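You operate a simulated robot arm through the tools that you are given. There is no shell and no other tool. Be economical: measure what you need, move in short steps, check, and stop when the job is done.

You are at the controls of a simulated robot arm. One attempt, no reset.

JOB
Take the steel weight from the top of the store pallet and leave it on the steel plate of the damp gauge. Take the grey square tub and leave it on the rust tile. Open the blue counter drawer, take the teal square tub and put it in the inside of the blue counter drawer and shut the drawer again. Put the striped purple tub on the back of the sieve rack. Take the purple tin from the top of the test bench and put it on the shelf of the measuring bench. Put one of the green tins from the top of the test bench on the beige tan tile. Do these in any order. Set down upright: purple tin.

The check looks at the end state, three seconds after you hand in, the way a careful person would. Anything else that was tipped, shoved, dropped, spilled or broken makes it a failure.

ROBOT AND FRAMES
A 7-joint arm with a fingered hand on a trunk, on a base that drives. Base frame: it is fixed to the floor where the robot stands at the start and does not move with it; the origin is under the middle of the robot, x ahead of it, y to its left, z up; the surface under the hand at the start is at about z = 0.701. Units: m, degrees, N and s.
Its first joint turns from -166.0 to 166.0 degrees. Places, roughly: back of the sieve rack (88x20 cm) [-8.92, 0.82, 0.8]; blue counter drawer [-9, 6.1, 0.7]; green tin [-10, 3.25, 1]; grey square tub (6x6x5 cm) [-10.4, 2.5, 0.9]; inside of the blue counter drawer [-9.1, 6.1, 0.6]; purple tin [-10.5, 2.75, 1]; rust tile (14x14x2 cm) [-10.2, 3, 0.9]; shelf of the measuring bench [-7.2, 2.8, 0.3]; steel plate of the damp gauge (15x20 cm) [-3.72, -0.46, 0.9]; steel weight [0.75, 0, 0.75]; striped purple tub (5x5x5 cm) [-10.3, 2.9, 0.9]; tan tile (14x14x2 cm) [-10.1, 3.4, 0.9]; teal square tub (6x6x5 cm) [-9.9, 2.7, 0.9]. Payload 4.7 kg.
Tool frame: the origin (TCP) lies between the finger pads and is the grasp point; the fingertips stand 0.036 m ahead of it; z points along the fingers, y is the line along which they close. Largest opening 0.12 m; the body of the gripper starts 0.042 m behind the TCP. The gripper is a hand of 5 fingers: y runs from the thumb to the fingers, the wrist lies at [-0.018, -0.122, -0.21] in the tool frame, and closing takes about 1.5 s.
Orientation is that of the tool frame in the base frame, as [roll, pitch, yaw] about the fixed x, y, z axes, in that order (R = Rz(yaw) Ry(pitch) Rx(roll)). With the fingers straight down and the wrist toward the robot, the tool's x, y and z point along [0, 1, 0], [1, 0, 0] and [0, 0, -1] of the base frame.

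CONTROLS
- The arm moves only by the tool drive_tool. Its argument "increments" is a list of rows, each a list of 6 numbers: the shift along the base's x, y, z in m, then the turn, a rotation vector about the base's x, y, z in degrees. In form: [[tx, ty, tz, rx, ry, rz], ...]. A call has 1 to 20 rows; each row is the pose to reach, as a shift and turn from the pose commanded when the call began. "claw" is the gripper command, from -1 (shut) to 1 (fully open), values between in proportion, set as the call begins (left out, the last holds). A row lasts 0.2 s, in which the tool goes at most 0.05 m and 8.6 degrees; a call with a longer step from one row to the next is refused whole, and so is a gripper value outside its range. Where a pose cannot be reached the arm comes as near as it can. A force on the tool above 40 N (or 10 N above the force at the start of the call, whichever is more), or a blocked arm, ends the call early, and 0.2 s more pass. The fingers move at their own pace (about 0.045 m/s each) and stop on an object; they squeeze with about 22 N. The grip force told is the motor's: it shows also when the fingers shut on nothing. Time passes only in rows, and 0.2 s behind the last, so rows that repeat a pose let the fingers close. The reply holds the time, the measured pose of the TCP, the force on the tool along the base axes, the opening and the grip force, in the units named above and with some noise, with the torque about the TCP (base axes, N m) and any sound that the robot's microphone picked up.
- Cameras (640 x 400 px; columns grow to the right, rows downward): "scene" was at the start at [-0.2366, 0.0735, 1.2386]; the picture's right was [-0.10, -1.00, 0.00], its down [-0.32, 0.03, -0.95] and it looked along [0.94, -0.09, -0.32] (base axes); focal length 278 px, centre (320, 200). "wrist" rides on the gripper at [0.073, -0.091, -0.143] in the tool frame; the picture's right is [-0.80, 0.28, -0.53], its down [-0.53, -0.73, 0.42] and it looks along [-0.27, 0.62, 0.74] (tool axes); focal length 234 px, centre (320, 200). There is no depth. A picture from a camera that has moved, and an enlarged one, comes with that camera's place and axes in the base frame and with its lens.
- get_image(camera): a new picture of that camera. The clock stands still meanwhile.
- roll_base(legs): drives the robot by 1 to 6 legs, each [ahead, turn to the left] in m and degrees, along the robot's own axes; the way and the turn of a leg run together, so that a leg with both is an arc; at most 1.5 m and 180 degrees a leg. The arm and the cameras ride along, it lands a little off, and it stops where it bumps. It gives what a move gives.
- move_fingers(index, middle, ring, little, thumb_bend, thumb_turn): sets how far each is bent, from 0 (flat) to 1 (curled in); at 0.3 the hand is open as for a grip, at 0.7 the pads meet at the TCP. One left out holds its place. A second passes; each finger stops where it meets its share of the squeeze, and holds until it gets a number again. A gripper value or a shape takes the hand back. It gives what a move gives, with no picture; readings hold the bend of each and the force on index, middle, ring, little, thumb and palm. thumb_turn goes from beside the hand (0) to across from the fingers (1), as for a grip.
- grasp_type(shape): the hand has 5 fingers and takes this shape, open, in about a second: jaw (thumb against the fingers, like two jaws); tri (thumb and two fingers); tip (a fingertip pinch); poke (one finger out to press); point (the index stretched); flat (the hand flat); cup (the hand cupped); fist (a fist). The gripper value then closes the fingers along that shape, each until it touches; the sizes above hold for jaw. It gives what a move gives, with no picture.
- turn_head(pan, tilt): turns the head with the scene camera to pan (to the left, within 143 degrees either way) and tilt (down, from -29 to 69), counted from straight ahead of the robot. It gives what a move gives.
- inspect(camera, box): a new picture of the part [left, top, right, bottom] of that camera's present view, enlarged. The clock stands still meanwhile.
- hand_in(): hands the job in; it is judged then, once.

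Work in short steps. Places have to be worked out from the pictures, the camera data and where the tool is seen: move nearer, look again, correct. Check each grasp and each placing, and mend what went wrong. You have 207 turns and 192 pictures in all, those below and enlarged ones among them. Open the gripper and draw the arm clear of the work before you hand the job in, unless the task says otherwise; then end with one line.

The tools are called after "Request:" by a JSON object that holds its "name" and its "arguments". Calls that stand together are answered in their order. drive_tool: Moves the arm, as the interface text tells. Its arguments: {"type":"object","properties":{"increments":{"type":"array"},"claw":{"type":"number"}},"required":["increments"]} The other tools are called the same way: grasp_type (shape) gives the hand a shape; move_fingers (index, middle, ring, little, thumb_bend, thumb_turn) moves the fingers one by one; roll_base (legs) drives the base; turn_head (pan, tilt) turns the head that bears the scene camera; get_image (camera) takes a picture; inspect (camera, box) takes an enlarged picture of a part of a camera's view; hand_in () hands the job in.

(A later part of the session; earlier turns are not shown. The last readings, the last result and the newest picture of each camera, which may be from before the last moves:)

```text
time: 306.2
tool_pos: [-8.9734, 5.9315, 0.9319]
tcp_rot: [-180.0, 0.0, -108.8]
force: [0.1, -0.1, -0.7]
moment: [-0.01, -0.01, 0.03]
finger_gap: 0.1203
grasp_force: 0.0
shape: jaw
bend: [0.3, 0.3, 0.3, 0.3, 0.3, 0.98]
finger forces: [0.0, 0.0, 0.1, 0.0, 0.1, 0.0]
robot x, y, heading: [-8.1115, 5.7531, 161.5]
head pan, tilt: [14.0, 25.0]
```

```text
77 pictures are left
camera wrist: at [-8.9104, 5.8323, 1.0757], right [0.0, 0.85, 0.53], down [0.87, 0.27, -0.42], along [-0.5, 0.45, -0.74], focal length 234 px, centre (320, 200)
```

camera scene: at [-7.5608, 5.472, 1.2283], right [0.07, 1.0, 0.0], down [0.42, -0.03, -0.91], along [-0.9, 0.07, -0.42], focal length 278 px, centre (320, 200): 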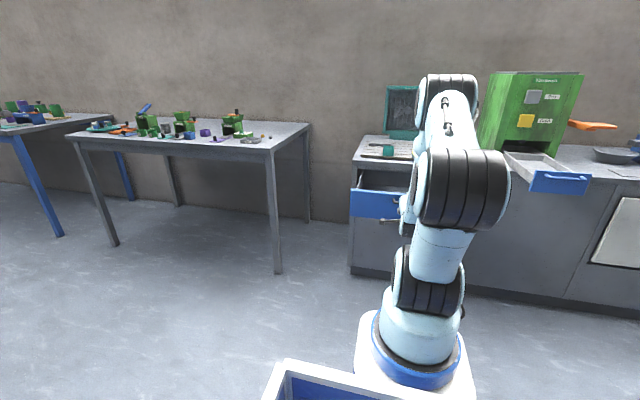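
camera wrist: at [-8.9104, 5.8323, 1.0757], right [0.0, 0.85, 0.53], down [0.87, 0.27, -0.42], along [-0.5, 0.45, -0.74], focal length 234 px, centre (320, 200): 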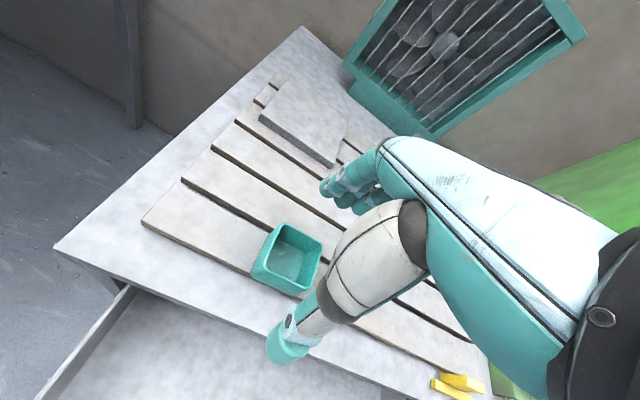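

Centred within millimetres. Descend to 0.861 and grip.

Request:
{"name": "drive_tool", "arguments": {"increments": [[-0.004, -0.003, -0.02, 0, 0, 0], [-0.004, -0.003, -0.045, 0, 0, 0], [-0.004, -0.003, -0.062, 0, 0, 0], [-0.004, -0.003, -0.07, 0, 0, 0], [-0.004, -0.003, -0.07, 0, 0, 0]]}}

Request:
{"name": "drive_tool", "arguments": {"increments": [[0, 0, 0, 0, 0, 0], [0, 0, 0, 0, 0, 0], [0, 0, 0, 0, 0, 0], [0, 0, 0, 0, 0, 0], [0, 0, 0, 0, 0, 0], [0, 0, 0, 0, 0, 0], [0, 0, 0, 0, 0, 0], [0, 0, 0, 0, 0, 0]], "claw": -1}}

Request:
{"name": "drive_tool", "arguments": {"increments": [[0, 0, 0.02, 0, 0, 0], [0, 0, 0.05, 0, 0, 0], [0, 0, 0.09, 0, 0, 0], [0, 0, 0.13, 0, 0, 0]]}}

Request:
{"name": "get_image", "arguments": {"camera": "wrist"}}

```text
time: 307.4
tool_pos: [-8.9773, 5.9287, 0.8647]
tcp_rot: [180.0, 0.1, -108.9]
force: [-0.5, 0.1, 0.6]
moment: [-0.01, 0.0, -0.03]
finger_gap: 0.1199
grasp_force: 0.0
shape: jaw
bend: [0.3, 0.3, 0.3, 0.3, 0.3, 0.98]
finger forces: [0.1, 0.1, 0.1, 0.1, 0.1, 0.0]
robot x, y, heading: [-8.1122, 5.7551, 161.7]
head pan, tilt: [14.0, 25.0]
```

```text
time: 309.2
tool_pos: [-8.9764, 5.9282, 0.8642]
tcp_rot: [-180.0, 0.2, -108.9]
force: [-0.4, 0.7, -0.5]
moment: [0.03, 0.01, 0.01]
finger_gap: 0.0506
grasp_force: 21.5
shape: jaw
bend: [0.74, 0.49, 0.47, 0.48, 0.72, 1.0]
finger forces: [11.0, 6.0, 2.5, 0.0, 19.5, 0.0]
robot x, y, heading: [-8.1107, 5.7567, 161.7]
head pan, tilt: [14.0, 25.0]
```

```text
time: 310.2
tool_pos: [-8.975, 5.9298, 0.9935]
tcp_rot: [-179.9, 0.1, -108.9]
force: [-0.8, -0.5, -0.3]
moment: [-0.04, 0.02, 0.0]
finger_gap: 0.0502
grasp_force: 21.8
shape: jaw
bend: [0.74, 0.49, 0.47, 0.48, 0.72, 1.0]
finger forces: [11.0, 5.9, 2.5, 0.0, 19.5, 0.0]
robot x, y, heading: [-8.1096, 5.7592, 162.1]
head pan, tilt: [14.0, 25.0]
```

```text
76 pictures are left
camera wrist: at [-8.9133, 5.8303, 1.1373], right [0.0, 0.85, 0.53], down [0.87, 0.27, -0.42], along [-0.5, 0.45, -0.74], focal length 234 px, centre (320, 200)
```

wrist: 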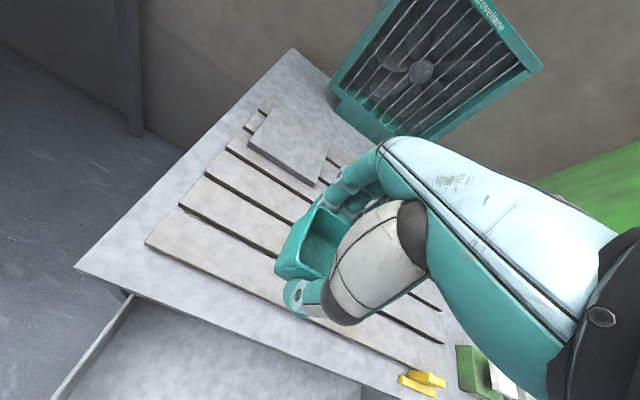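

Held. I carry it over the drawer opening (about [-8.705, 5.949]) and look down.

Request:
{"name": "drive_tool", "arguments": {"increments": [[0.045, 0.003, 0, 0, 0, 0], [0.09, 0.006, 0, 0, 0, 0], [0.135, 0.009, 0, 0, 0, 0], [0.18, 0.012, 0, 0, 0, 0], [0.225, 0.016, 0, 0, 0, 0], [0.27, 0.019, 0, 0, 0, 0], [0.27, 0.019, -0.04, 0, 0, 0], [0.27, 0.019, -0.08, 0, 0, 0], [0.27, 0.019, -0.11, 0, 0, 0]]}}

Request:
{"name": "get_image", "arguments": {"camera": "wrist"}}

Request:
{"name": "turn_head", "arguments": {"pan": 20, "tilt": 30}}

Request:
{"name": "get_image", "arguments": {"camera": "scene"}}

```text
time: 312.2
tool_pos: [-8.7053, 5.9467, 0.8848]
tcp_rot: [179.9, 0.1, -108.9]
force: [0.8, 0.4, -0.8]
moment: [0.03, 0.03, 0.02]
finger_gap: 0.0504
grasp_force: 22.2
shape: jaw
bend: [0.74, 0.49, 0.47, 0.48, 0.72, 1.0]
finger forces: [11.1, 5.9, 2.5, 0.1, 19.5, 0.0]
robot x, y, heading: [-8.1079, 5.7595, 161.9]
head pan, tilt: [14.0, 25.0]
```

```text
75 pictures are left
camera wrist: at [-8.6437, 5.8486, 1.0271], right [0.0, 0.85, 0.53], down [0.87, 0.27, -0.42], along [-0.5, 0.45, -0.74], focal length 234 px, centre (320, 200)
```

wrist: 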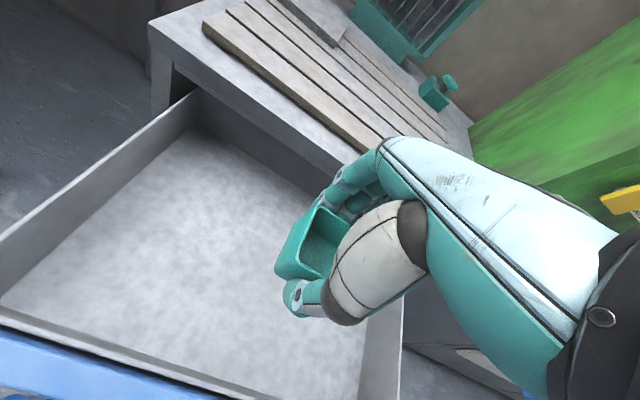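

```text
time: 312.8
tool_pos: [-8.7061, 5.9475, 0.8839]
tcp_rot: [180.0, 0.1, -108.8]
force: [0.2, 0.5, -0.4]
moment: [-0.01, 0.0, 0.03]
finger_gap: 0.0504
grasp_force: 22.1
shape: jaw
bend: [0.74, 0.49, 0.47, 0.48, 0.72, 1.0]
finger forces: [11.1, 5.9, 2.5, 0.0, 19.4, 0.0]
robot x, y, heading: [-8.1083, 5.7577, 161.9]
head pan, tilt: [20.0, 30.0]
```

```text
74 pictures are left
camera scene: at [-7.9117, 5.5778, 1.2204], right [-0.03, 1.0, 0.0], down [0.5, 0.02, -0.87], along [-0.87, -0.03, -0.5], focal length 278 px, centre (320, 200)
```

scene: 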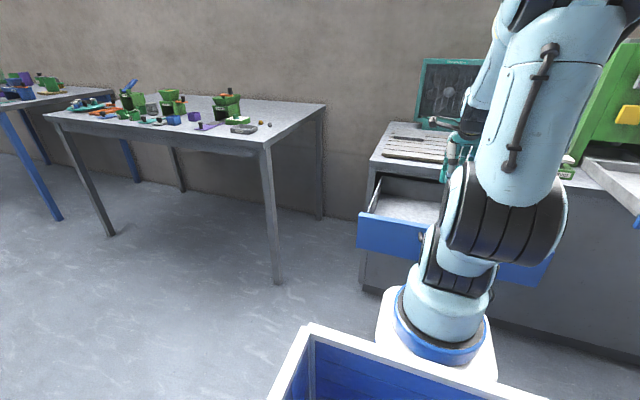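

Good clearance all round. Lowering into the drawer to z≈0.74.

Request:
{"name": "drive_tool", "arguments": {"increments": [[0, 0, -0.04, 0, 0, 0], [0, -0.005, -0.08, 0, 0, 0], [0, -0.01, -0.115, 0, 0, 0], [0, -0.01, -0.145, 0, 0, 0]]}}

Request:
{"name": "get_image", "arguments": {"camera": "wrist"}}

```text
time: 313.8
tool_pos: [-8.7066, 5.9374, 0.7383]
tcp_rot: [-179.9, 0.1, -108.9]
force: [1.4, 0.5, -1.7]
moment: [0.01, -0.01, -0.02]
finger_gap: 0.0503
grasp_force: 22.0
shape: jaw
bend: [0.74, 0.49, 0.47, 0.48, 0.72, 1.0]
finger forces: [11.0, 5.9, 2.6, 0.0, 19.5, 0.0]
robot x, y, heading: [-8.1114, 5.758, 161.6]
head pan, tilt: [20.0, 30.0]
```

```text
73 pictures are left
camera wrist: at [-8.644, 5.8381, 0.8823], right [0.0, 0.85, 0.53], down [0.87, 0.27, -0.42], along [-0.5, 0.45, -0.74], focal length 234 px, centre (320, 200)
```

wrist: 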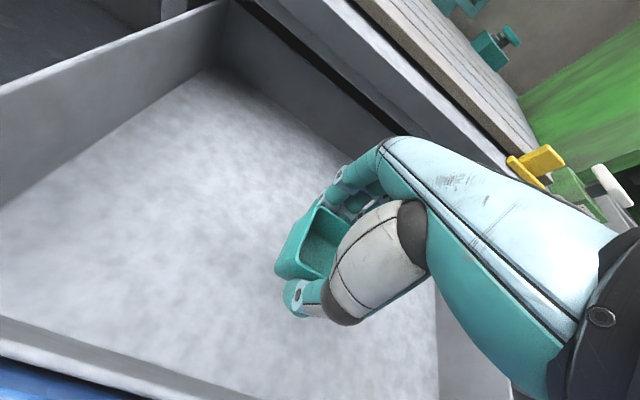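

Request:
{"name": "drive_tool", "arguments": {"increments": [[0, 0, -0.007, 0, 0, 0], [0, 0, -0.014, 0, 0, 0], [0, 0, -0.021, 0, 0, 0]]}}

Request:
{"name": "inspect", "arguments": {"camera": "wrist", "box": [200, 150, 440, 340]}}

```text
time: 314.6
tool_pos: [-8.7073, 5.9378, 0.7183]
tcp_rot: [180.0, 0.1, -108.9]
force: [0.5, 0.7, -0.6]
moment: [-0.02, -0.03, 0.01]
finger_gap: 0.0507
grasp_force: 22.3
shape: jaw
bend: [0.74, 0.49, 0.47, 0.48, 0.72, 1.0]
finger forces: [10.9, 5.9, 2.5, 0.1, 19.5, 0.0]
robot x, y, heading: [-8.1104, 5.7622, 161.9]
head pan, tilt: [20.0, 30.0]
```

```text
2.11 times, centred on (320, 245) of wrist
camera zoom: at [-8.6443, 5.8385, 0.8614], right [0.0, 0.85, 0.53], down [0.87, 0.27, -0.42], along [-0.5, 0.45, -0.74], focal length 493 px, centre (320, 105)
```

zoom: 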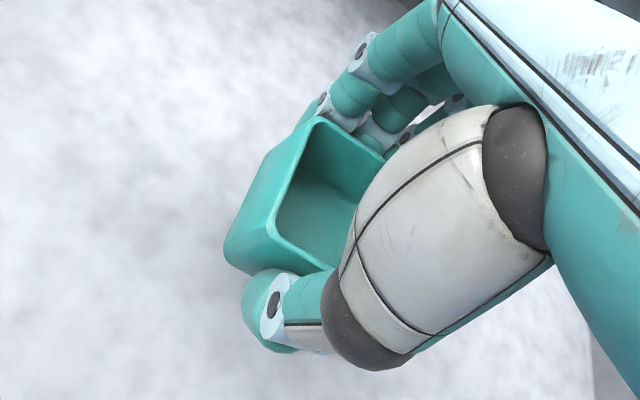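

Request:
{"name": "drive_tool", "arguments": {"increments": [[0, 0, -0.004, 0, 0, 0], [0, 0, -0.008, 0, 0, 0], [0, 0, -0.012, 0, 0, 0]]}}

```text
time: 315.4
tool_pos: [-8.7054, 5.9373, 0.7054]
tcp_rot: [-179.9, 0.1, -108.9]
force: [-0.2, -0.3, -0.6]
moment: [0.02, 0.04, 0.0]
finger_gap: 0.0504
grasp_force: 21.8
shape: jaw
bend: [0.74, 0.49, 0.47, 0.48, 0.72, 1.0]
finger forces: [11.0, 6.0, 2.5, 0.0, 19.5, 0.0]
robot x, y, heading: [-8.1065, 5.7558, 161.8]
head pan, tilt: [20.0, 30.0]
```

Still free; continuing down a centimetre at a time, checking force each time.

Request:
{"name": "drive_tool", "arguments": {"increments": [[0, 0, -0.004, 0, 0, 0], [0, 0, -0.008, 0, 0, 0]]}}

```text
time: 316.0
tool_pos: [-8.7055, 5.9381, 0.6983]
tcp_rot: [-180.0, 0.0, -108.9]
force: [0.2, 0.2, -0.8]
moment: [0.0, -0.02, -0.04]
finger_gap: 0.0505
grasp_force: 22.5
shape: jaw
bend: [0.74, 0.49, 0.47, 0.48, 0.72, 1.0]
finger forces: [11.0, 5.8, 2.6, 0.1, 19.5, 0.0]
robot x, y, heading: [-8.1107, 5.7544, 161.8]
head pan, tilt: [20.0, 30.0]
```

Request:
{"name": "drive_tool", "arguments": {"increments": [[0, 0, -0.004, 0, 0, 0], [0, 0, -0.008, 0, 0, 0]]}}

```text
time: 316.6
tool_pos: [-8.7059, 5.9377, 0.6893]
tcp_rot: [179.9, 0.1, -109.0]
force: [0.1, 0.3, -0.3]
moment: [-0.01, -0.02, 0.01]
finger_gap: 0.0506
grasp_force: 21.5
shape: jaw
bend: [0.74, 0.49, 0.47, 0.48, 0.72, 1.0]
finger forces: [10.9, 5.8, 2.5, 0.1, 19.5, 0.0]
robot x, y, heading: [-8.1119, 5.7616, 161.8]
head pan, tilt: [20.0, 30.0]
```

Request:
{"name": "drive_tool", "arguments": {"increments": [[0, 0, -0.004, 0, 0, 0], [0, 0, -0.008, 0, 0, 0]]}}

Request:
{"name": "get_image", "arguments": {"camera": "wrist"}}

```text
time: 317.2
tool_pos: [-8.7052, 5.937, 0.6822]
tcp_rot: [-180.0, 0.0, -108.9]
force: [-0.1, 0.3, -1.8]
moment: [0.0, 0.0, 0.01]
finger_gap: 0.0504
grasp_force: 21.8
shape: jaw
bend: [0.74, 0.49, 0.47, 0.48, 0.72, 1.0]
finger forces: [11.0, 5.9, 2.5, 0.1, 19.5, 0.0]
robot x, y, heading: [-8.1097, 5.7566, 162.1]
head pan, tilt: [20.0, 30.0]
```

```text
71 pictures are left
camera wrist: at [-8.6437, 5.8383, 0.825], right [0.0, 0.85, 0.53], down [0.87, 0.27, -0.42], along [-0.5, 0.45, -0.74], focal length 234 px, centre (320, 200)
```

wrist: 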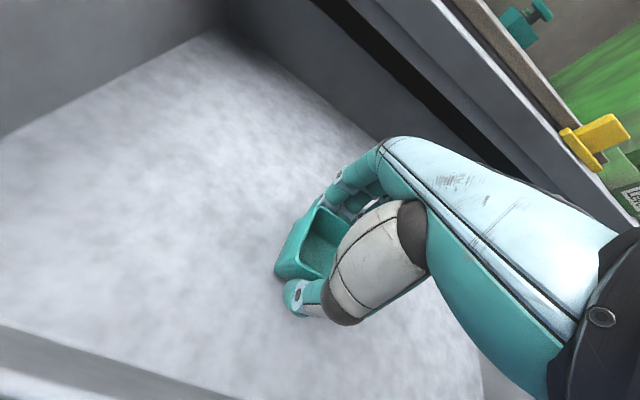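

Request:
{"name": "drive_tool", "arguments": {"increments": [[0, 0, -0.004, 0, 0, 0], [0, 0, -0.008, 0, 0, 0]]}}

```text
time: 317.8
tool_pos: [-8.706, 5.9377, 0.6754]
tcp_rot: [180.0, 0.2, -108.9]
force: [0.9, -0.4, 3.7]
moment: [0.02, -0.05, 0.01]
finger_gap: 0.0504
grasp_force: 22.2
shape: jaw
bend: [0.74, 0.49, 0.47, 0.48, 0.72, 1.0]
finger forces: [11.1, 5.9, 2.5, 0.1, 20.4, 0.0]
robot x, y, heading: [-8.1078, 5.7563, 161.6]
head pan, tilt: [20.0, 30.0]
```

Touchdown at 0.675. I open and lift straight out.

Request:
{"name": "drive_tool", "arguments": {"increments": [[0, 0, 0.001, 0, 0, 0], [0, 0, 0.002, 0, 0, 0], [0, 0, 0.003, 0, 0, 0], [0, 0, 0.003, 0, 0, 0], [0, 0, 0.003, 0, 0, 0], [0, 0, 0.003, 0, 0, 0], [0, 0, 0.003, 0, 0, 0]], "claw": 0.8}}

Request:
{"name": "drive_tool", "arguments": {"increments": [[0, 0, 0.02, 0, 0, 0], [0, 0, 0.06, 0, 0, 0], [0, 0, 0.1, 0, 0, 0], [0, 0, 0.15, 0, 0, 0], [0, 0, 0.2, 0, 0, 0], [0, 0, 0.25, 0, 0, 0], [0, 0, 0.3, 0, 0, 0]]}}

Request:
{"name": "get_image", "arguments": {"camera": "wrist"}}

```text
time: 319.4
tool_pos: [-8.7066, 5.9373, 0.6768]
tcp_rot: [180.0, 0.1, -108.8]
force: [0.5, -0.1, -0.5]
moment: [-0.01, 0.01, -0.01]
finger_gap: 0.1076
grasp_force: 0.0
shape: jaw
bend: [0.27, 0.32, 0.31, 0.31, 0.41, 0.98]
finger forces: [0.0, 0.1, 0.0, 0.0, 0.1, 0.1]
robot x, y, heading: [-8.1109, 5.7594, 161.8]
head pan, tilt: [20.0, 30.0]
```

```text
time: 321.0
tool_pos: [-8.7066, 5.9383, 0.9782]
tcp_rot: [-179.9, 0.2, -108.9]
force: [0.0, 0.9, -1.1]
moment: [-0.03, -0.03, 0.01]
finger_gap: 0.1078
grasp_force: 0.1
shape: jaw
bend: [0.27, 0.32, 0.31, 0.31, 0.41, 0.98]
finger forces: [0.0, 0.0, 0.0, 0.0, 0.0, 0.1]
robot x, y, heading: [-8.1101, 5.756, 162.1]
head pan, tilt: [20.0, 30.0]
```

```text
70 pictures are left
camera wrist: at [-8.6439, 5.8385, 1.1215], right [0.0, 0.85, 0.53], down [0.87, 0.27, -0.42], along [-0.5, 0.45, -0.74], focal length 234 px, centre (320, 200)
```

wrist: 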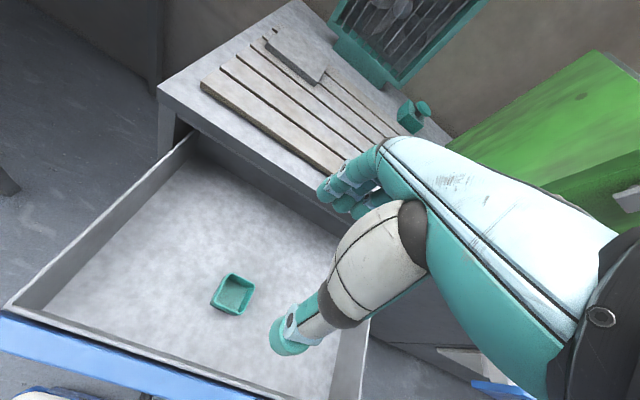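

Tub stands in the drawer. Now I roll back, to come in front of the drawer and push it shut.

Request:
{"name": "roll_base", "arguments": {"legs": [[-0.47, 0]]}}

Request:
{"name": "drive_tool", "arguments": {"increments": [[0, 0, -0.03, 2.3, 6.8, 0], [0, 0, -0.06, 4.6, 13.6, 0], [0, 0, -0.09, 6.9, 20.4, 0], [0, 0, -0.12, 9.2, 27.2, 0], [0, 0, -0.15, 11.5, 34.2, 0], [0, 0, -0.18, 13.5, 39.8, 0], [0, 0, -0.21, 13.5, 39.8, 0], [0, 0, -0.24, 13.5, 39.8, 0]], "claw": -1}}

Request:
{"name": "get_image", "arguments": {"camera": "wrist"}}

```text
time: 323.8
tool_pos: [-8.2604, 5.7899, 0.9771]
tcp_rot: [179.9, 0.1, -108.7]
force: [-0.1, 0.5, 0.5]
moment: [-0.03, -0.03, 0.0]
finger_gap: 0.1078
grasp_force: 0.0
shape: jaw
bend: [0.27, 0.32, 0.31, 0.31, 0.41, 0.98]
finger forces: [0.1, 0.1, 0.0, 0.1, 0.0, 0.0]
robot x, y, heading: [-7.6649, 5.613, 162.0]
head pan, tilt: [20.0, 30.0]
```

```text
time: 325.6
tool_pos: [-8.2699, 5.7924, 0.7575]
tcp_rot: [135.8, 0.1, -108.8]
force: [-0.6, -0.2, 0.3]
moment: [0.0, 0.04, 0.0]
finger_gap: 0.0001
grasp_force: 22.2
shape: jaw
bend: [0.7, 0.7, 0.7, 0.7, 0.52, 1.0]
finger forces: [0.1, 0.0, 0.1, 0.0, 0.1, 0.0]
robot x, y, heading: [-7.6626, 5.6121, 162.3]
head pan, tilt: [20.0, 30.0]
```

```text
69 pictures are left
camera wrist: at [-8.1368, 5.6697, 0.7968], right [0.42, 0.71, 0.57], down [0.39, 0.43, -0.81], along [-0.82, 0.56, -0.1], focal length 234 px, centre (320, 200)
```

wrist: 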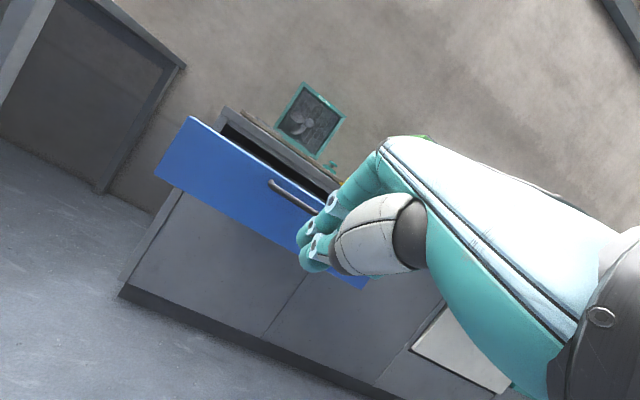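

I extend the closed hand toward the handle and then push with the base.

Request:
{"name": "drive_tool", "arguments": {"increments": [[-0.04, 0.014, -0.005, 0, 0, 0], [-0.08, 0.027, -0.01, 0, 0, 0], [-0.12, 0.041, -0.015, 0, 0, 0], [-0.16, 0.054, -0.022, 0, 0, 0], [-0.19, 0.064, -0.025, 0, 0, 0]]}}

Request:
{"name": "roll_base", "arguments": {"legs": [[0.1, 0]]}}

Request:
{"name": "get_image", "arguments": {"camera": "wrist"}}

```text
time: 326.8
tool_pos: [-8.4507, 5.8518, 0.7139]
tcp_rot: [138.0, 0.1, -108.8]
force: [-1.0, 0.6, 0.1]
moment: [-0.01, -0.02, 0.02]
finger_gap: 0.0
grasp_force: 21.6
shape: jaw
bend: [0.7, 0.7, 0.7, 0.7, 0.52, 1.0]
finger forces: [0.0, 0.0, 0.0, 0.1, 0.0, 0.0]
robot x, y, heading: [-7.6626, 5.6093, 162.2]
head pan, tilt: [20.0, 30.0]
```

```text
time: 328.0
tool_pos: [-8.5447, 5.8834, 0.7134]
tcp_rot: [138.0, 0.1, -108.8]
force: [-1.0, -0.5, 0.7]
moment: [0.0, -0.01, 0.01]
finger_gap: 0.0003
grasp_force: 21.6
shape: jaw
bend: [0.7, 0.7, 0.7, 0.7, 0.52, 1.0]
finger forces: [0.1, 0.0, 0.1, 0.0, 0.0, 0.0]
robot x, y, heading: [-7.7601, 5.6415, 162.2]
head pan, tilt: [20.0, 30.0]
```

```text
68 pictures are left
camera wrist: at [-8.4137, 5.7621, 0.7591], right [0.4, 0.71, 0.58], down [0.42, 0.42, -0.81], along [-0.82, 0.56, -0.13], focal length 234 px, centre (320, 200)
```

wrist: 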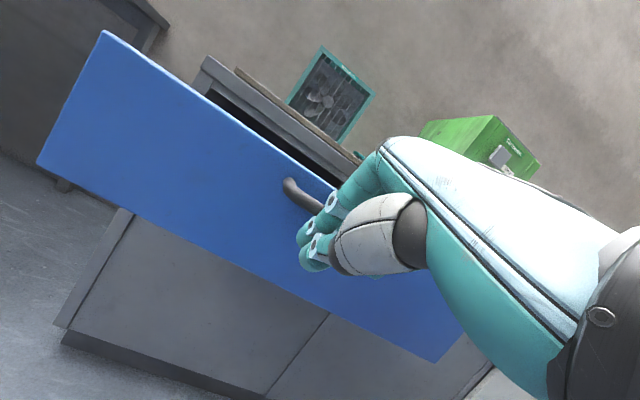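

The fist is at the bar. I push on 0.15 m and check.

Request:
{"name": "roll_base", "arguments": {"legs": [[0.15, 0]]}}

Request:
{"name": "get_image", "arguments": {"camera": "wrist"}}

```text
time: 329.4
tool_pos: [-8.6899, 5.9312, 0.7139]
tcp_rot: [137.9, 0.1, -108.7]
force: [0.3, -0.6, -0.6]
moment: [-0.01, -0.01, -0.01]
finger_gap: 0.0001
grasp_force: 21.9
shape: jaw
bend: [0.7, 0.7, 0.7, 0.7, 0.52, 1.0]
finger forces: [0.0, 0.1, 0.0, 0.0, 0.0, 0.0]
robot x, y, heading: [-7.9032, 5.6889, 162.0]
head pan, tilt: [20.0, 30.0]
```

```text
67 pictures are left
camera wrist: at [-8.5589, 5.8093, 0.7592], right [0.4, 0.71, 0.58], down [0.42, 0.42, -0.81], along [-0.82, 0.56, -0.13], focal length 234 px, centre (320, 200)
```

wrist: 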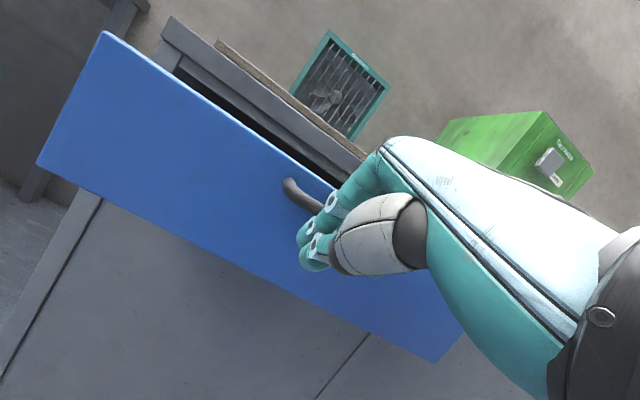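

It's closing. Another 0.11 m, then short pushes.

Request:
{"name": "roll_base", "arguments": {"legs": [[0.11, 0]]}}

Request:
{"name": "get_image", "arguments": {"camera": "wrist"}}

```text
time: 330.6
tool_pos: [-8.796, 5.9657, 0.7139]
tcp_rot: [137.9, 0.1, -108.8]
force: [1.0, 0.1, -0.5]
moment: [0.01, -0.04, 0.01]
finger_gap: 0.0
grasp_force: 21.7
shape: jaw
bend: [0.7, 0.7, 0.7, 0.7, 0.52, 1.0]
finger forces: [0.1, 0.1, 0.1, 0.0, 0.0, 0.0]
robot x, y, heading: [-8.0074, 5.7269, 162.2]
head pan, tilt: [20.0, 30.0]
```

```text
66 pictures are left
camera wrist: at [-8.6648, 5.8441, 0.7592], right [0.4, 0.71, 0.58], down [0.42, 0.42, -0.81], along [-0.82, 0.56, -0.13], focal length 234 px, centre (320, 200)
```

wrist: 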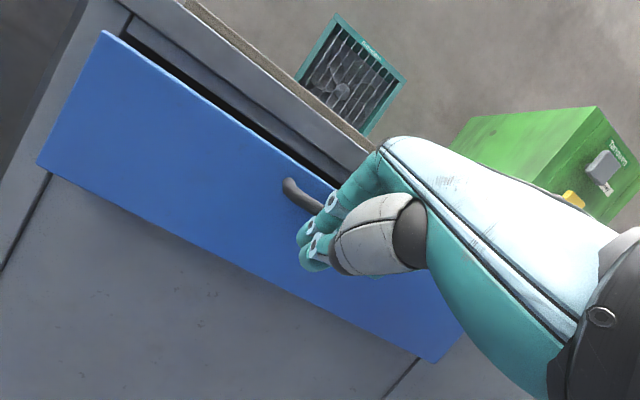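

Nearly shut. I finish with small arm pushes until it resists.

Request:
{"name": "drive_tool", "arguments": {"increments": [[-0.0095, 0.0032, 0, 0, 0, 0], [-0.019, 0.0064, 0, 0, 0, 0], [-0.0265, 0.009, 0, 0, 0, 0]]}}

Request:
{"name": "get_image", "arguments": {"camera": "wrist"}}

```text
time: 331.4
tool_pos: [-8.8186, 5.9737, 0.7103]
tcp_rot: [138.4, 0.2, -108.9]
force: [23.5, -8.4, 6.1]
moment: [0.19, 0.35, -0.35]
finger_gap: 0.0
grasp_force: 22.0
shape: jaw
bend: [0.7, 0.7, 0.7, 0.7, 0.53, 1.0]
finger forces: [0.1, 21.8, 2.9, 0.1, 0.0, 0.0]
robot x, y, heading: [-8.0093, 5.7242, 161.9]
head pan, tilt: [20.0, 30.0]
stopped in row 3: the force on the tool passed its limit at 51 N (the readings are from after the stop); the commanded pose is now the measured one
```

```text
65 pictures are left
camera wrist: at [-8.6866, 5.8517, 0.7568], right [0.39, 0.71, 0.58], down [0.42, 0.42, -0.8], along [-0.82, 0.56, -0.14], focal length 234 px, centre (320, 200)
```

wrist: 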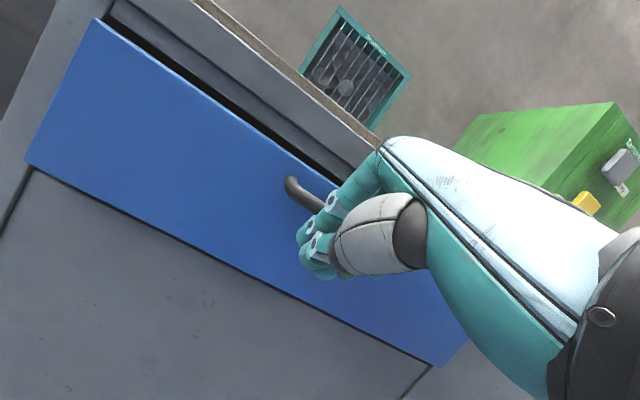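

It resists firmly — shut, it seems. I back the hand off and inspect the drawer edge for flushness.

Request:
{"name": "drive_tool", "arguments": {"increments": [[0.02, -0.007, 0, 0, 0, 0], [0.06, -0.02, 0.01, 0, 0, 0], [0.1, -0.034, 0.03, 0, 0, 0], [0.14, -0.047, 0.05, 0, 0, 0]]}}

Request:
{"name": "get_image", "arguments": {"camera": "wrist"}}

Request:
{"name": "inspect", "arguments": {"camera": "scene", "box": [330, 100, 490, 300]}}

```text
time: 332.4
tool_pos: [-8.6796, 5.9271, 0.7612]
tcp_rot: [138.3, 0.1, -108.9]
force: [0.0, 0.1, 0.4]
moment: [0.0, 0.01, 0.0]
finger_gap: 0.0
grasp_force: 22.1
shape: jaw
bend: [0.7, 0.7, 0.7, 0.7, 0.53, 1.0]
finger forces: [0.0, 0.0, 0.0, 0.0, 0.0, 0.0]
robot x, y, heading: [-8.0099, 5.7212, 162.0]
head pan, tilt: [20.0, 30.0]
```

```text
64 pictures are left
camera wrist: at [-8.5487, 5.8056, 0.8079], right [0.39, 0.71, 0.58], down [0.42, 0.42, -0.8], along [-0.82, 0.56, -0.14], focal length 234 px, centre (320, 200)
```

wrist: 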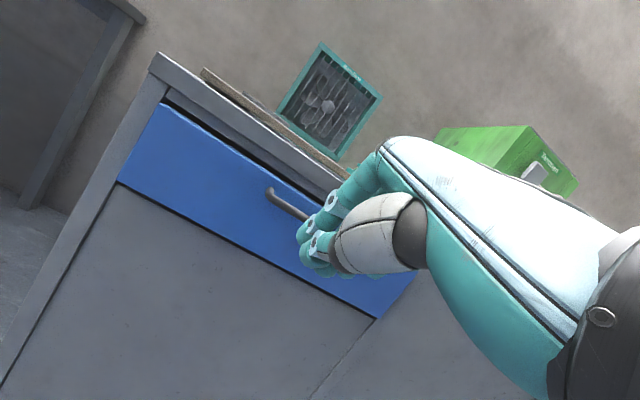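

```text
2.00 times, centred on (410, 200) of scene
camera zoom: at [-7.8101, 5.5448, 1.2204], right [-0.03, 1.0, 0.0], down [0.5, 0.02, -0.87], along [-0.87, -0.03, -0.5], focal length 556 px, centre (140, 200)
```

zoom: 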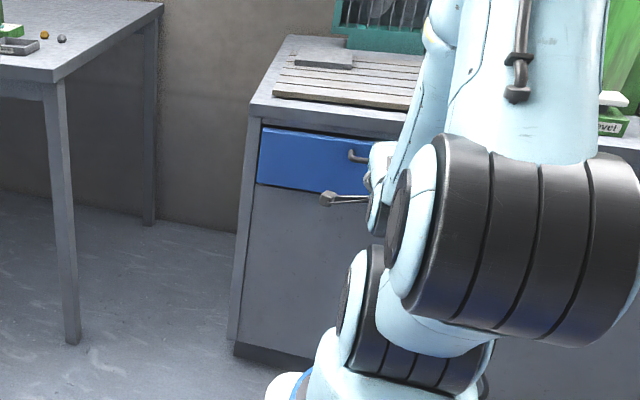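

Request:
{"name": "inspect", "arguments": {"camera": "wrist", "box": [90, 60, 290, 220]}}

Request:
{"name": "inspect", "arguments": {"camera": "scene", "box": [370, 150, 440, 210]}}

```text
2.50 times, centred on (190, 140) of wrist
camera zoom: at [-8.5487, 5.8056, 0.8079], right [0.39, 0.71, 0.58], down [0.42, 0.42, -0.8], along [-0.82, 0.56, -0.14], focal length 585 px, centre (645, 350)
```

zoom: 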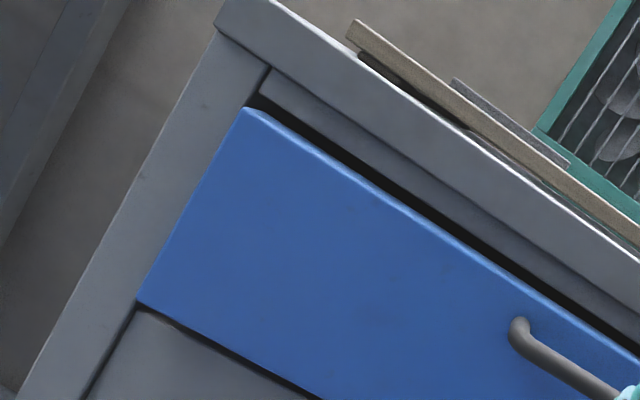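

```text
6.67 times, centred on (405, 180) of scene
camera zoom: at [-7.8101, 5.5448, 1.2204], right [-0.03, 1.0, 0.0], down [0.5, 0.02, -0.87], along [-0.87, -0.03, -0.5], focal length 1854 px, centre (-247, 333)
```

zoom: 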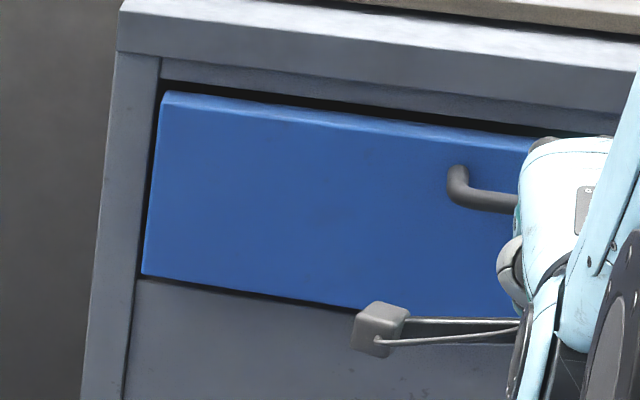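

The drawer is flush like at the start. Now the purple tin's destination: I straighten/tuck the hand and look toward the measuring bench shelf.

Request:
{"name": "drive_tool", "arguments": {"increments": [[0.02, -0.007, 0.04, 0, 0, 0], [0.05, -0.017, 0.07, -2.3, -6.8, 0], [0.08, -0.027, 0.1, -4.6, -13.6, 0], [0.1, -0.034, 0.14, -6.9, -20.4, 0], [0.12, -0.041, 0.18, -9.2, -27.2, 0], [0.14, -0.048, 0.22, -11.5, -34.2, 0], [0.16, -0.054, 0.26, -13.3, -39.4, 0], [0.18, -0.06, 0.3, -13.3, -39.4, 0]], "claw": 1}}

Request:
{"name": "turn_head", "arguments": {"pan": 122, "tilt": 18}}

Request:
{"name": "get_image", "arguments": {"camera": "scene"}}

```text
time: 334.2
tool_pos: [-8.4986, 5.8666, 1.061]
tcp_rot: [179.8, 0.3, -108.7]
force: [0.3, -0.4, -0.6]
moment: [-0.02, -0.02, 0.02]
finger_gap: 0.12
grasp_force: 0.0
shape: jaw
bend: [0.3, 0.3, 0.3, 0.3, 0.3, 0.98]
finger forces: [0.0, 0.0, 0.1, 0.0, 0.0, 0.1]
out of reach, approached as far as the arm can: row 4
robot x, y, heading: [-8.0084, 5.722, 162.0]
head pan, tilt: [20.0, 30.0]
```

```text
time: 336.0
tool_pos: [-8.4991, 5.8661, 1.0616]
tcp_rot: [179.8, 0.2, -108.6]
force: [0.2, -0.7, 0.2]
moment: [0.0, 0.03, -0.03]
finger_gap: 0.1199
grasp_force: 0.2
shape: jaw
bend: [0.3, 0.3, 0.3, 0.3, 0.3, 0.98]
finger forces: [0.1, 0.0, 0.1, 0.1, 0.0, 0.1]
robot x, y, heading: [-8.0086, 5.725, 161.9]
head pan, tilt: [122.0, 18.0]
```

```text
60 pictures are left
camera scene: at [-7.6971, 5.4572, 1.2397], right [-0.97, -0.24, 0.0], down [-0.07, 0.3, -0.95], along [0.23, -0.92, -0.31], focal length 278 px, centre (320, 200)
```

scene: 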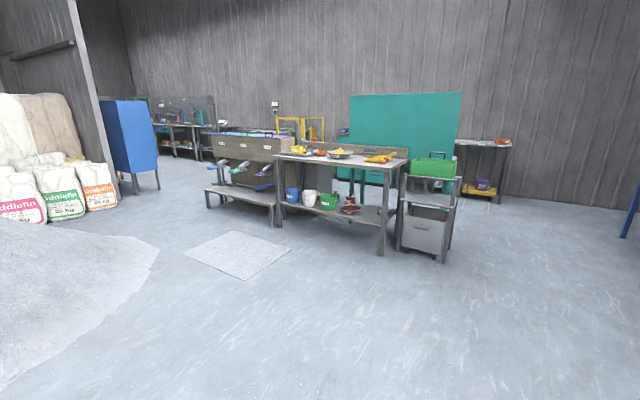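

The measuring bench faces this way with an open low shelf. Inspecting it.

Request:
{"name": "inspect", "arguments": {"camera": "scene", "box": [260, 135, 420, 265]}}

```text
3.08 times, centred on (340, 200) of scene
camera zoom: at [-7.6971, 5.4572, 1.2397], right [-0.97, -0.24, 0.0], down [-0.07, 0.3, -0.95], along [0.23, -0.92, -0.31], focal length 856 px, centre (258, 200)
```

zoom: 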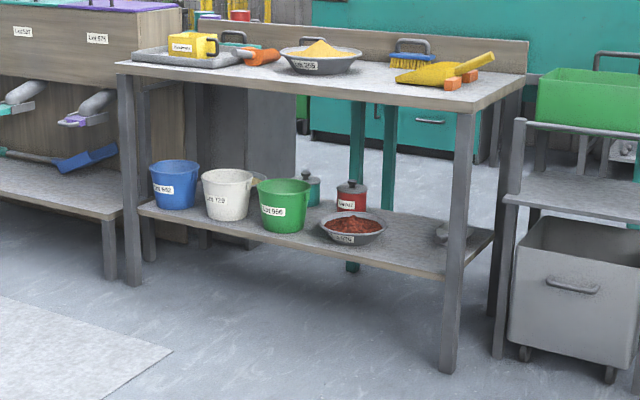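

The shelf's front-right (u≈8.15, v≈0.47) is free. Now I drive back to the test bench for the purple tin.

Request:
{"name": "roll_base", "arguments": {"legs": [[0, 89.4], [1.5, 0], [1.5, 0], [0.42, 0], [0, -90]]}}

Request:
{"name": "get_image", "arguments": {"camera": "wrist"}}

```text
time: 360.2
tool_pos: [-9.5723, 2.6278, 1.0621]
tcp_rot: [179.8, 0.2, -108.5]
force: [-0.2, -0.5, 0.9]
moment: [0.0, -0.01, 0.02]
finger_gap: 0.1198
grasp_force: 0.0
shape: jaw
bend: [0.3, 0.3, 0.3, 0.3, 0.3, 0.98]
finger forces: [0.1, 0.0, 0.0, 0.0, 0.1, 0.0]
robot x, y, heading: [-9.0821, 2.4917, 162.4]
head pan, tilt: [122.0, 18.0]
```

```text
58 pictures are left
camera wrist: at [-9.5087, 2.5301, 1.2047], right [-0.01, 0.85, 0.53], down [0.86, 0.27, -0.42], along [-0.5, 0.45, -0.73], focal length 234 px, centre (320, 200)
```

wrist: 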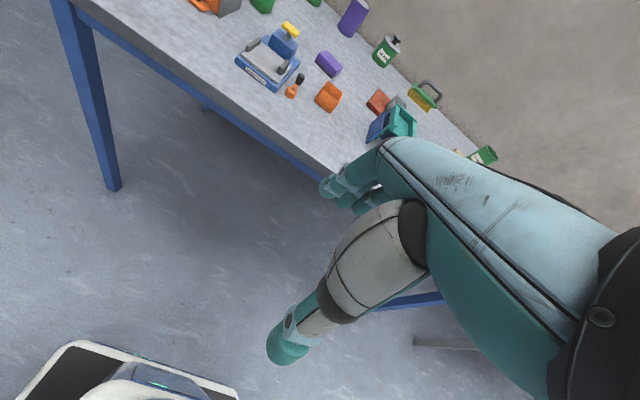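

In position. I raise the hand and turn it 90° about the vertical so that it can grip the tin from the sides.

Request:
{"name": "drive_tool", "arguments": {"increments": [[0, 0, 0.02, 0, 0, 8], [0, 0, 0.04, 0, 0, 16], [0, 0, 0.06, 0, 0, 24], [0, 0, 0.08, 0, 0, 32], [0, 0, 0.1, 0, 0, 40], [0, 0, 0.12, 0, 0, 48], [0, 0, 0.14, 0, 0, 56], [0, 0, 0.15, 0, 0, 64], [0, 0, 0.15, 0, 0, 72], [0, 0, 0.15, 0, 0, 80], [0, 0, 0.15, 0, 0, 88], [0, 0, 0.15, 0, 0, 89.8], [0, 0, 0.15, 0, 0, 89.8]]}}

Request:
{"name": "drive_tool", "arguments": {"increments": [[0, 0, 0, 2.57, 7.58, 0], [0, 0, 0, 5.14, 15.15, 0], [0, 0, 0, 7.7, 22.7, 0], [0, 0, 0, 10.3, 30.3, 0], [0, 0, 0, 12.8, 37.9, 0], [0, 0, 0, 15.4, 45.5, 0], [0, 0, 0, 17.7, 52.1, 0], [0, 0, 0, 17.7, 52.1, 0]]}}

```text
time: 363.0
tool_pos: [-9.571, 2.6293, 1.2116]
tcp_rot: [179.8, 0.2, -18.7]
force: [1.4, -0.2, 0.3]
moment: [0.04, -0.01, 0.02]
finger_gap: 0.1196
grasp_force: 0.0
shape: jaw
bend: [0.3, 0.3, 0.3, 0.3, 0.3, 0.98]
finger forces: [0.0, 0.0, 0.0, 0.0, 0.0, 0.0]
robot x, y, heading: [-9.0774, 2.4868, 162.4]
head pan, tilt: [122.0, 18.0]
```

```text
time: 364.8
tool_pos: [-9.5712, 2.629, 1.2117]
tcp_rot: [179.8, 55.3, -18.8]
force: [0.4, 0.1, -0.1]
moment: [0.0, 0.03, 0.02]
finger_gap: 0.1198
grasp_force: 0.0
shape: jaw
bend: [0.3, 0.3, 0.3, 0.3, 0.3, 0.98]
finger forces: [0.1, 0.1, 0.1, 0.1, 0.0, 0.0]
robot x, y, heading: [-9.0803, 2.4877, 162.7]
head pan, tilt: [122.0, 18.0]
```

Orientation reached (55° forward tilt, closing sideways). I roll in 0.45 m and look.

Request:
{"name": "roll_base", "arguments": {"legs": [[0, -1.2], [0.45, 0]]}}

Request:
{"name": "get_image", "arguments": {"camera": "wrist"}}

Request:
{"name": "turn_head", "arguments": {"pan": 25, "tilt": 25}}

Request:
{"name": "get_image", "arguments": {"camera": "scene"}}

```text
time: 367.9
tool_pos: [-9.9934, 2.7884, 1.2122]
tcp_rot: [179.8, 55.2, -20.1]
force: [0.5, -0.8, 0.1]
moment: [0.01, 0.02, 0.03]
finger_gap: 0.1202
grasp_force: 0.0
shape: jaw
bend: [0.3, 0.3, 0.3, 0.3, 0.3, 0.98]
finger forces: [0.0, 0.0, 0.0, 0.1, 0.0, 0.1]
robot x, y, heading: [-9.5075, 2.6328, 160.8]
head pan, tilt: [122.0, 18.0]
```

```text
57 pictures are left
camera wrist: at [-9.8129, 2.8196, 1.2339], right [-0.12, -0.25, 0.96], down [-0.36, 0.91, 0.19], along [-0.92, -0.32, -0.2], focal length 234 px, centre (320, 200)
```

wrist: 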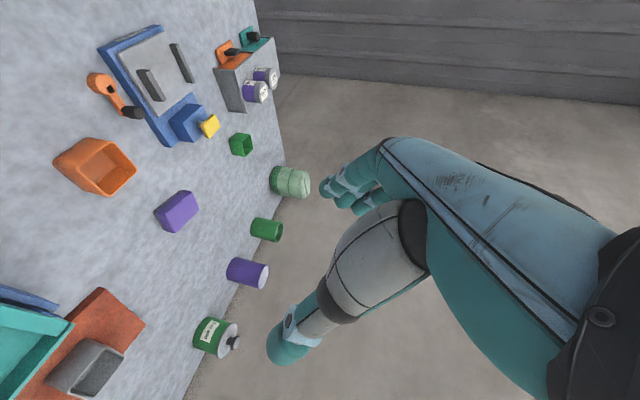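

```text
time: 369.6
tool_pos: [-9.9941, 2.7891, 1.2114]
tcp_rot: [179.9, 55.2, -20.2]
force: [-1.1, 0.3, 0.9]
moment: [0.0, -0.02, 0.01]
finger_gap: 0.1199
grasp_force: 0.0
shape: jaw
bend: [0.3, 0.3, 0.3, 0.3, 0.3, 0.98]
finger forces: [0.0, 0.0, 0.0, 0.1, 0.0, 0.0]
robot x, y, heading: [-9.5054, 2.6366, 160.7]
head pan, tilt: [25.0, 25.0]
```

```text
56 pictures are left
camera scene: at [-9.3121, 2.4441, 1.2284], right [-0.1, 0.99, 0.0], down [0.42, 0.04, -0.91], along [-0.9, -0.09, -0.42], focal length 278 px, centre (320, 200)
```

scene: 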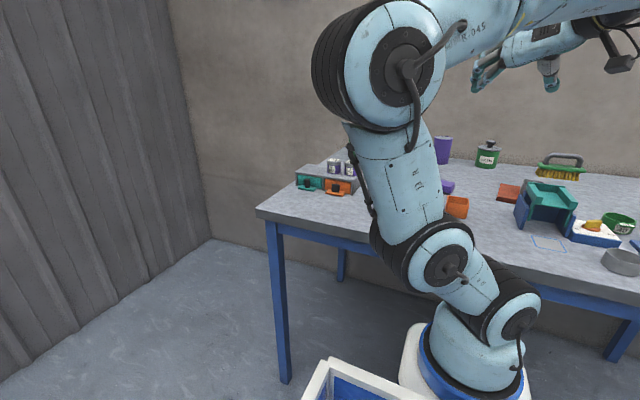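

The tin reads ≈[-10.555, 2.851], top ≈0.955. I move toward a pre-grasp point 14 cm short of it along the tool axis.

Request:
{"name": "drive_tool", "arguments": {"increments": [[-0.045, 0.002, 0, 0, 0, 0], [-0.09, 0.004, 0, 0, 0, 0], [-0.135, 0.006, 0, 0, 0, 0], [-0.18, 0.008, 0, 0, 0, 0], [-0.225, 0.01, -0.01, 0, 0, 0], [-0.27, 0.012, -0.03, 0, 0, 0], [-0.312, 0.014, -0.05, 0, 0, 0], [-0.352, 0.016, -0.075, 0, 0, 0], [-0.39, 0.018, -0.1, 0, 0, 0], [-0.42, 0.02, -0.13, 0, 0, 0], [-0.44, 0.022, -0.165, 0, 0, 0], [-0.452, 0.023, -0.2, 0, 0, 0], [-0.452, 0.023, -0.2, 0, 0, 0]]}}

Request:
{"name": "get_image", "arguments": {"camera": "wrist"}}

Request:
{"name": "get_image", "arguments": {"camera": "scene"}}

```text
time: 372.4
tool_pos: [-10.4452, 2.8113, 1.0119]
tcp_rot: [180.0, 55.3, -20.0]
force: [0.2, -0.2, 0.3]
moment: [0.02, -0.02, 0.01]
finger_gap: 0.1196
grasp_force: 0.1
shape: jaw
bend: [0.3, 0.3, 0.3, 0.3, 0.3, 0.98]
finger forces: [0.1, 0.0, 0.0, 0.0, 0.0, 0.0]
robot x, y, heading: [-9.5053, 2.6362, 160.6]
head pan, tilt: [25.0, 25.0]
```

```text
55 pictures are left
camera wrist: at [-10.2649, 2.8422, 1.0333], right [-0.12, -0.25, 0.96], down [-0.36, 0.91, 0.19], along [-0.92, -0.32, -0.2], focal length 234 px, centre (320, 200)
```

wrist: 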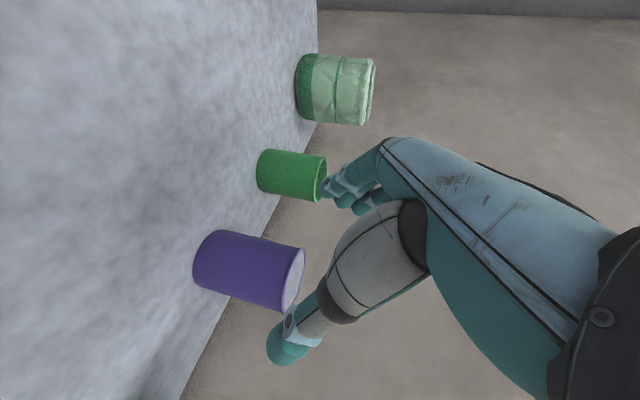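

```text
54 pictures are left
camera scene: at [-9.3121, 2.4442, 1.2284], right [-0.1, 0.99, 0.0], down [0.42, 0.04, -0.91], along [-0.9, -0.09, -0.42], focal length 278 px, centre (320, 200)
```

scene: 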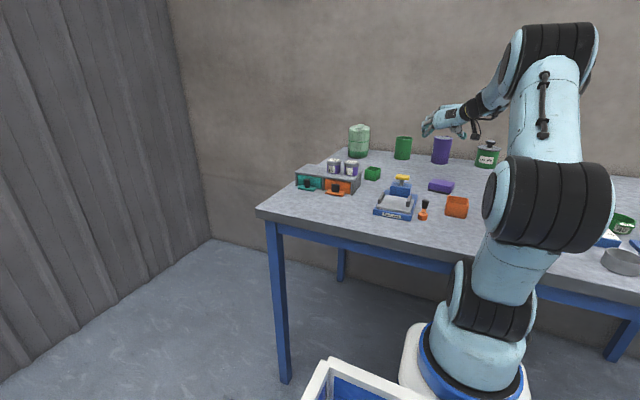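

Tin axis ≈[-10.549, 2.851], top ≈0.966, Ø≈7 cm. I approach along the tool axis to a TCP of [-10.540, 2.8475, 0.94], keeping the palm off the rim.

Request:
{"name": "drive_tool", "arguments": {"increments": [[-0.016, 0.006, -0.015, 0, 0, 0], [-0.036, 0.013, -0.029, 0, 0, 0], [-0.056, 0.021, -0.043, 0, 0, 0], [-0.076, 0.029, -0.057, 0, 0, 0], [-0.095, 0.036, -0.072, 0, 0, 0], [-0.095, 0.036, -0.072, 0, 0, 0]]}}

Request:
{"name": "get_image", "arguments": {"camera": "wrist"}}

Request:
{"name": "inspect", "arguments": {"camera": "scene", "box": [390, 80, 530, 200]}}

```text
time: 373.8
tool_pos: [-10.5396, 2.8477, 0.9397]
tcp_rot: [-179.9, 55.2, -19.9]
force: [-0.4, 0.2, 0.0]
moment: [-0.01, -0.01, 0.04]
finger_gap: 0.1199
grasp_force: 0.0
shape: jaw
bend: [0.3, 0.3, 0.3, 0.3, 0.3, 0.98]
finger forces: [0.1, 0.0, 0.0, 0.1, 0.0, 0.0]
robot x, y, heading: [-9.5063, 2.6355, 160.7]
head pan, tilt: [25.0, 25.0]
```

```text
53 pictures are left
camera wrist: at [-10.36, 2.8785, 0.9615], right [-0.12, -0.25, 0.96], down [-0.36, 0.91, 0.19], along [-0.92, -0.32, -0.2], focal length 234 px, centre (320, 200)
```

wrist: 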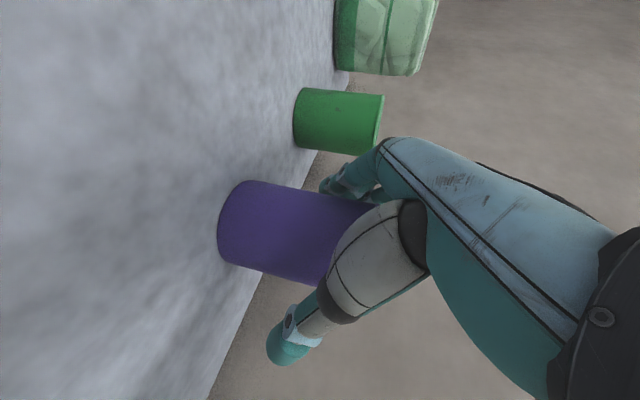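

```text
3.33 times, centred on (460, 140) of scene
camera zoom: at [-9.3121, 2.4442, 1.2284], right [-0.1, 0.99, 0.0], down [0.42, 0.04, -0.91], along [-0.9, -0.09, -0.42], focal length 927 px, centre (-147, 400)
```

zoom: 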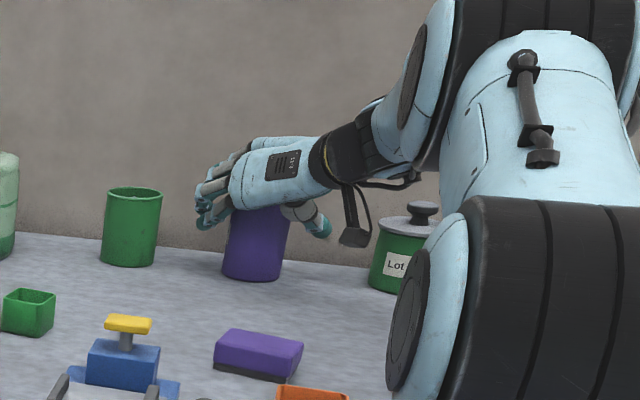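

The hand embraces the tin's upper part without contact. I close.

Request:
{"name": "drive_tool", "arguments": {"increments": [[0, 0, 0, 0, 0, 0], [0, 0, 0, 0, 0, 0], [0, 0, 0, 0, 0, 0], [0, 0, 0, 0, 0, 0], [0, 0, 0, 0, 0, 0], [0, 0, 0, 0, 0, 0], [0, 0, 0, 0, 0, 0], [0, 0, 0, 0, 0, 0]], "claw": -1}}

Request:
{"name": "get_image", "arguments": {"camera": "wrist"}}

Request:
{"name": "inspect", "arguments": {"camera": "scene", "box": [390, 80, 530, 200]}}

```text
time: 375.6
tool_pos: [-10.5405, 2.8479, 0.9393]
tcp_rot: [179.9, 55.2, -20.1]
force: [-0.1, 1.5, -0.4]
moment: [0.0, 0.01, 0.01]
finger_gap: 0.055
grasp_force: 22.4
shape: jaw
bend: [0.74, 0.48, 0.48, 0.45, 0.72, 1.0]
finger forces: [10.5, 5.4, 0.0, 0.1, 18.5, 0.0]
robot x, y, heading: [-9.5078, 2.6347, 160.4]
head pan, tilt: [25.0, 25.0]
```

```text
51 pictures are left
camera wrist: at [-10.3599, 2.8785, 0.9617], right [-0.12, -0.25, 0.96], down [-0.36, 0.91, 0.19], along [-0.92, -0.32, -0.2], focal length 234 px, centre (320, 200)
```

wrist: 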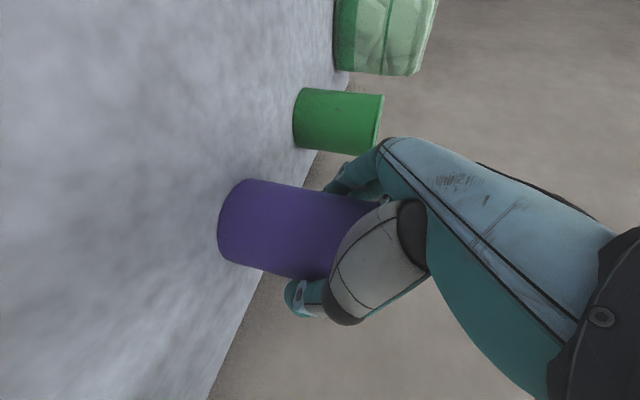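

```text
3.33 times, centred on (460, 140) of scene
camera zoom: at [-9.3122, 2.4443, 1.2284], right [-0.1, 0.99, 0.0], down [0.42, 0.04, -0.91], along [-0.9, -0.09, -0.42], focal length 927 px, centre (-147, 400)
```

zoom: 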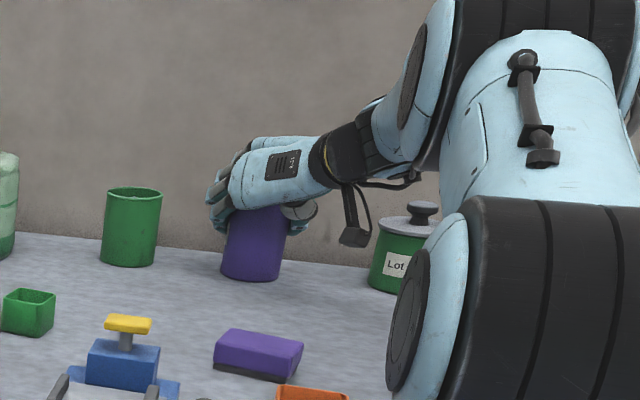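

Gripped. A careful 3 cm test lift and look.

Request:
{"name": "drive_tool", "arguments": {"increments": [[0, 0, 0.008, 0, 0, 0], [0, 0, 0.018, 0, 0, 0], [0, 0, 0.03, 0, 0, 0], [0, 0, 0.03, 0, 0, 0]]}}

Request:
{"name": "inspect", "arguments": {"camera": "scene", "box": [390, 80, 530, 200]}}

```text
time: 376.6
tool_pos: [-10.5401, 2.8474, 0.9701]
tcp_rot: [179.9, 55.2, -20.2]
force: [-0.8, 0.0, -4.3]
moment: [-0.02, 0.02, -0.04]
finger_gap: 0.0547
grasp_force: 22.4
shape: jaw
bend: [0.74, 0.48, 0.48, 0.45, 0.73, 1.0]
finger forces: [11.3, 4.9, 0.0, 0.1, 18.0, 0.0]
robot x, y, heading: [-9.5029, 2.634, 160.4]
head pan, tilt: [25.0, 25.0]
```

```text
3.33 times, centred on (460, 140) of scene
camera zoom: at [-9.3123, 2.4443, 1.2284], right [-0.1, 0.99, 0.0], down [0.42, 0.04, -0.91], along [-0.9, -0.09, -0.42], focal length 927 px, centre (-147, 400)
```

zoom: 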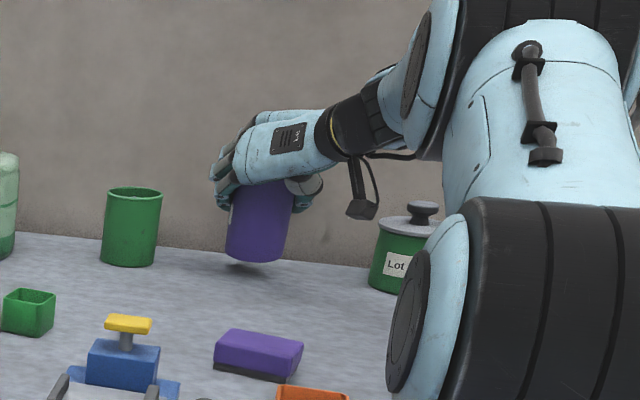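

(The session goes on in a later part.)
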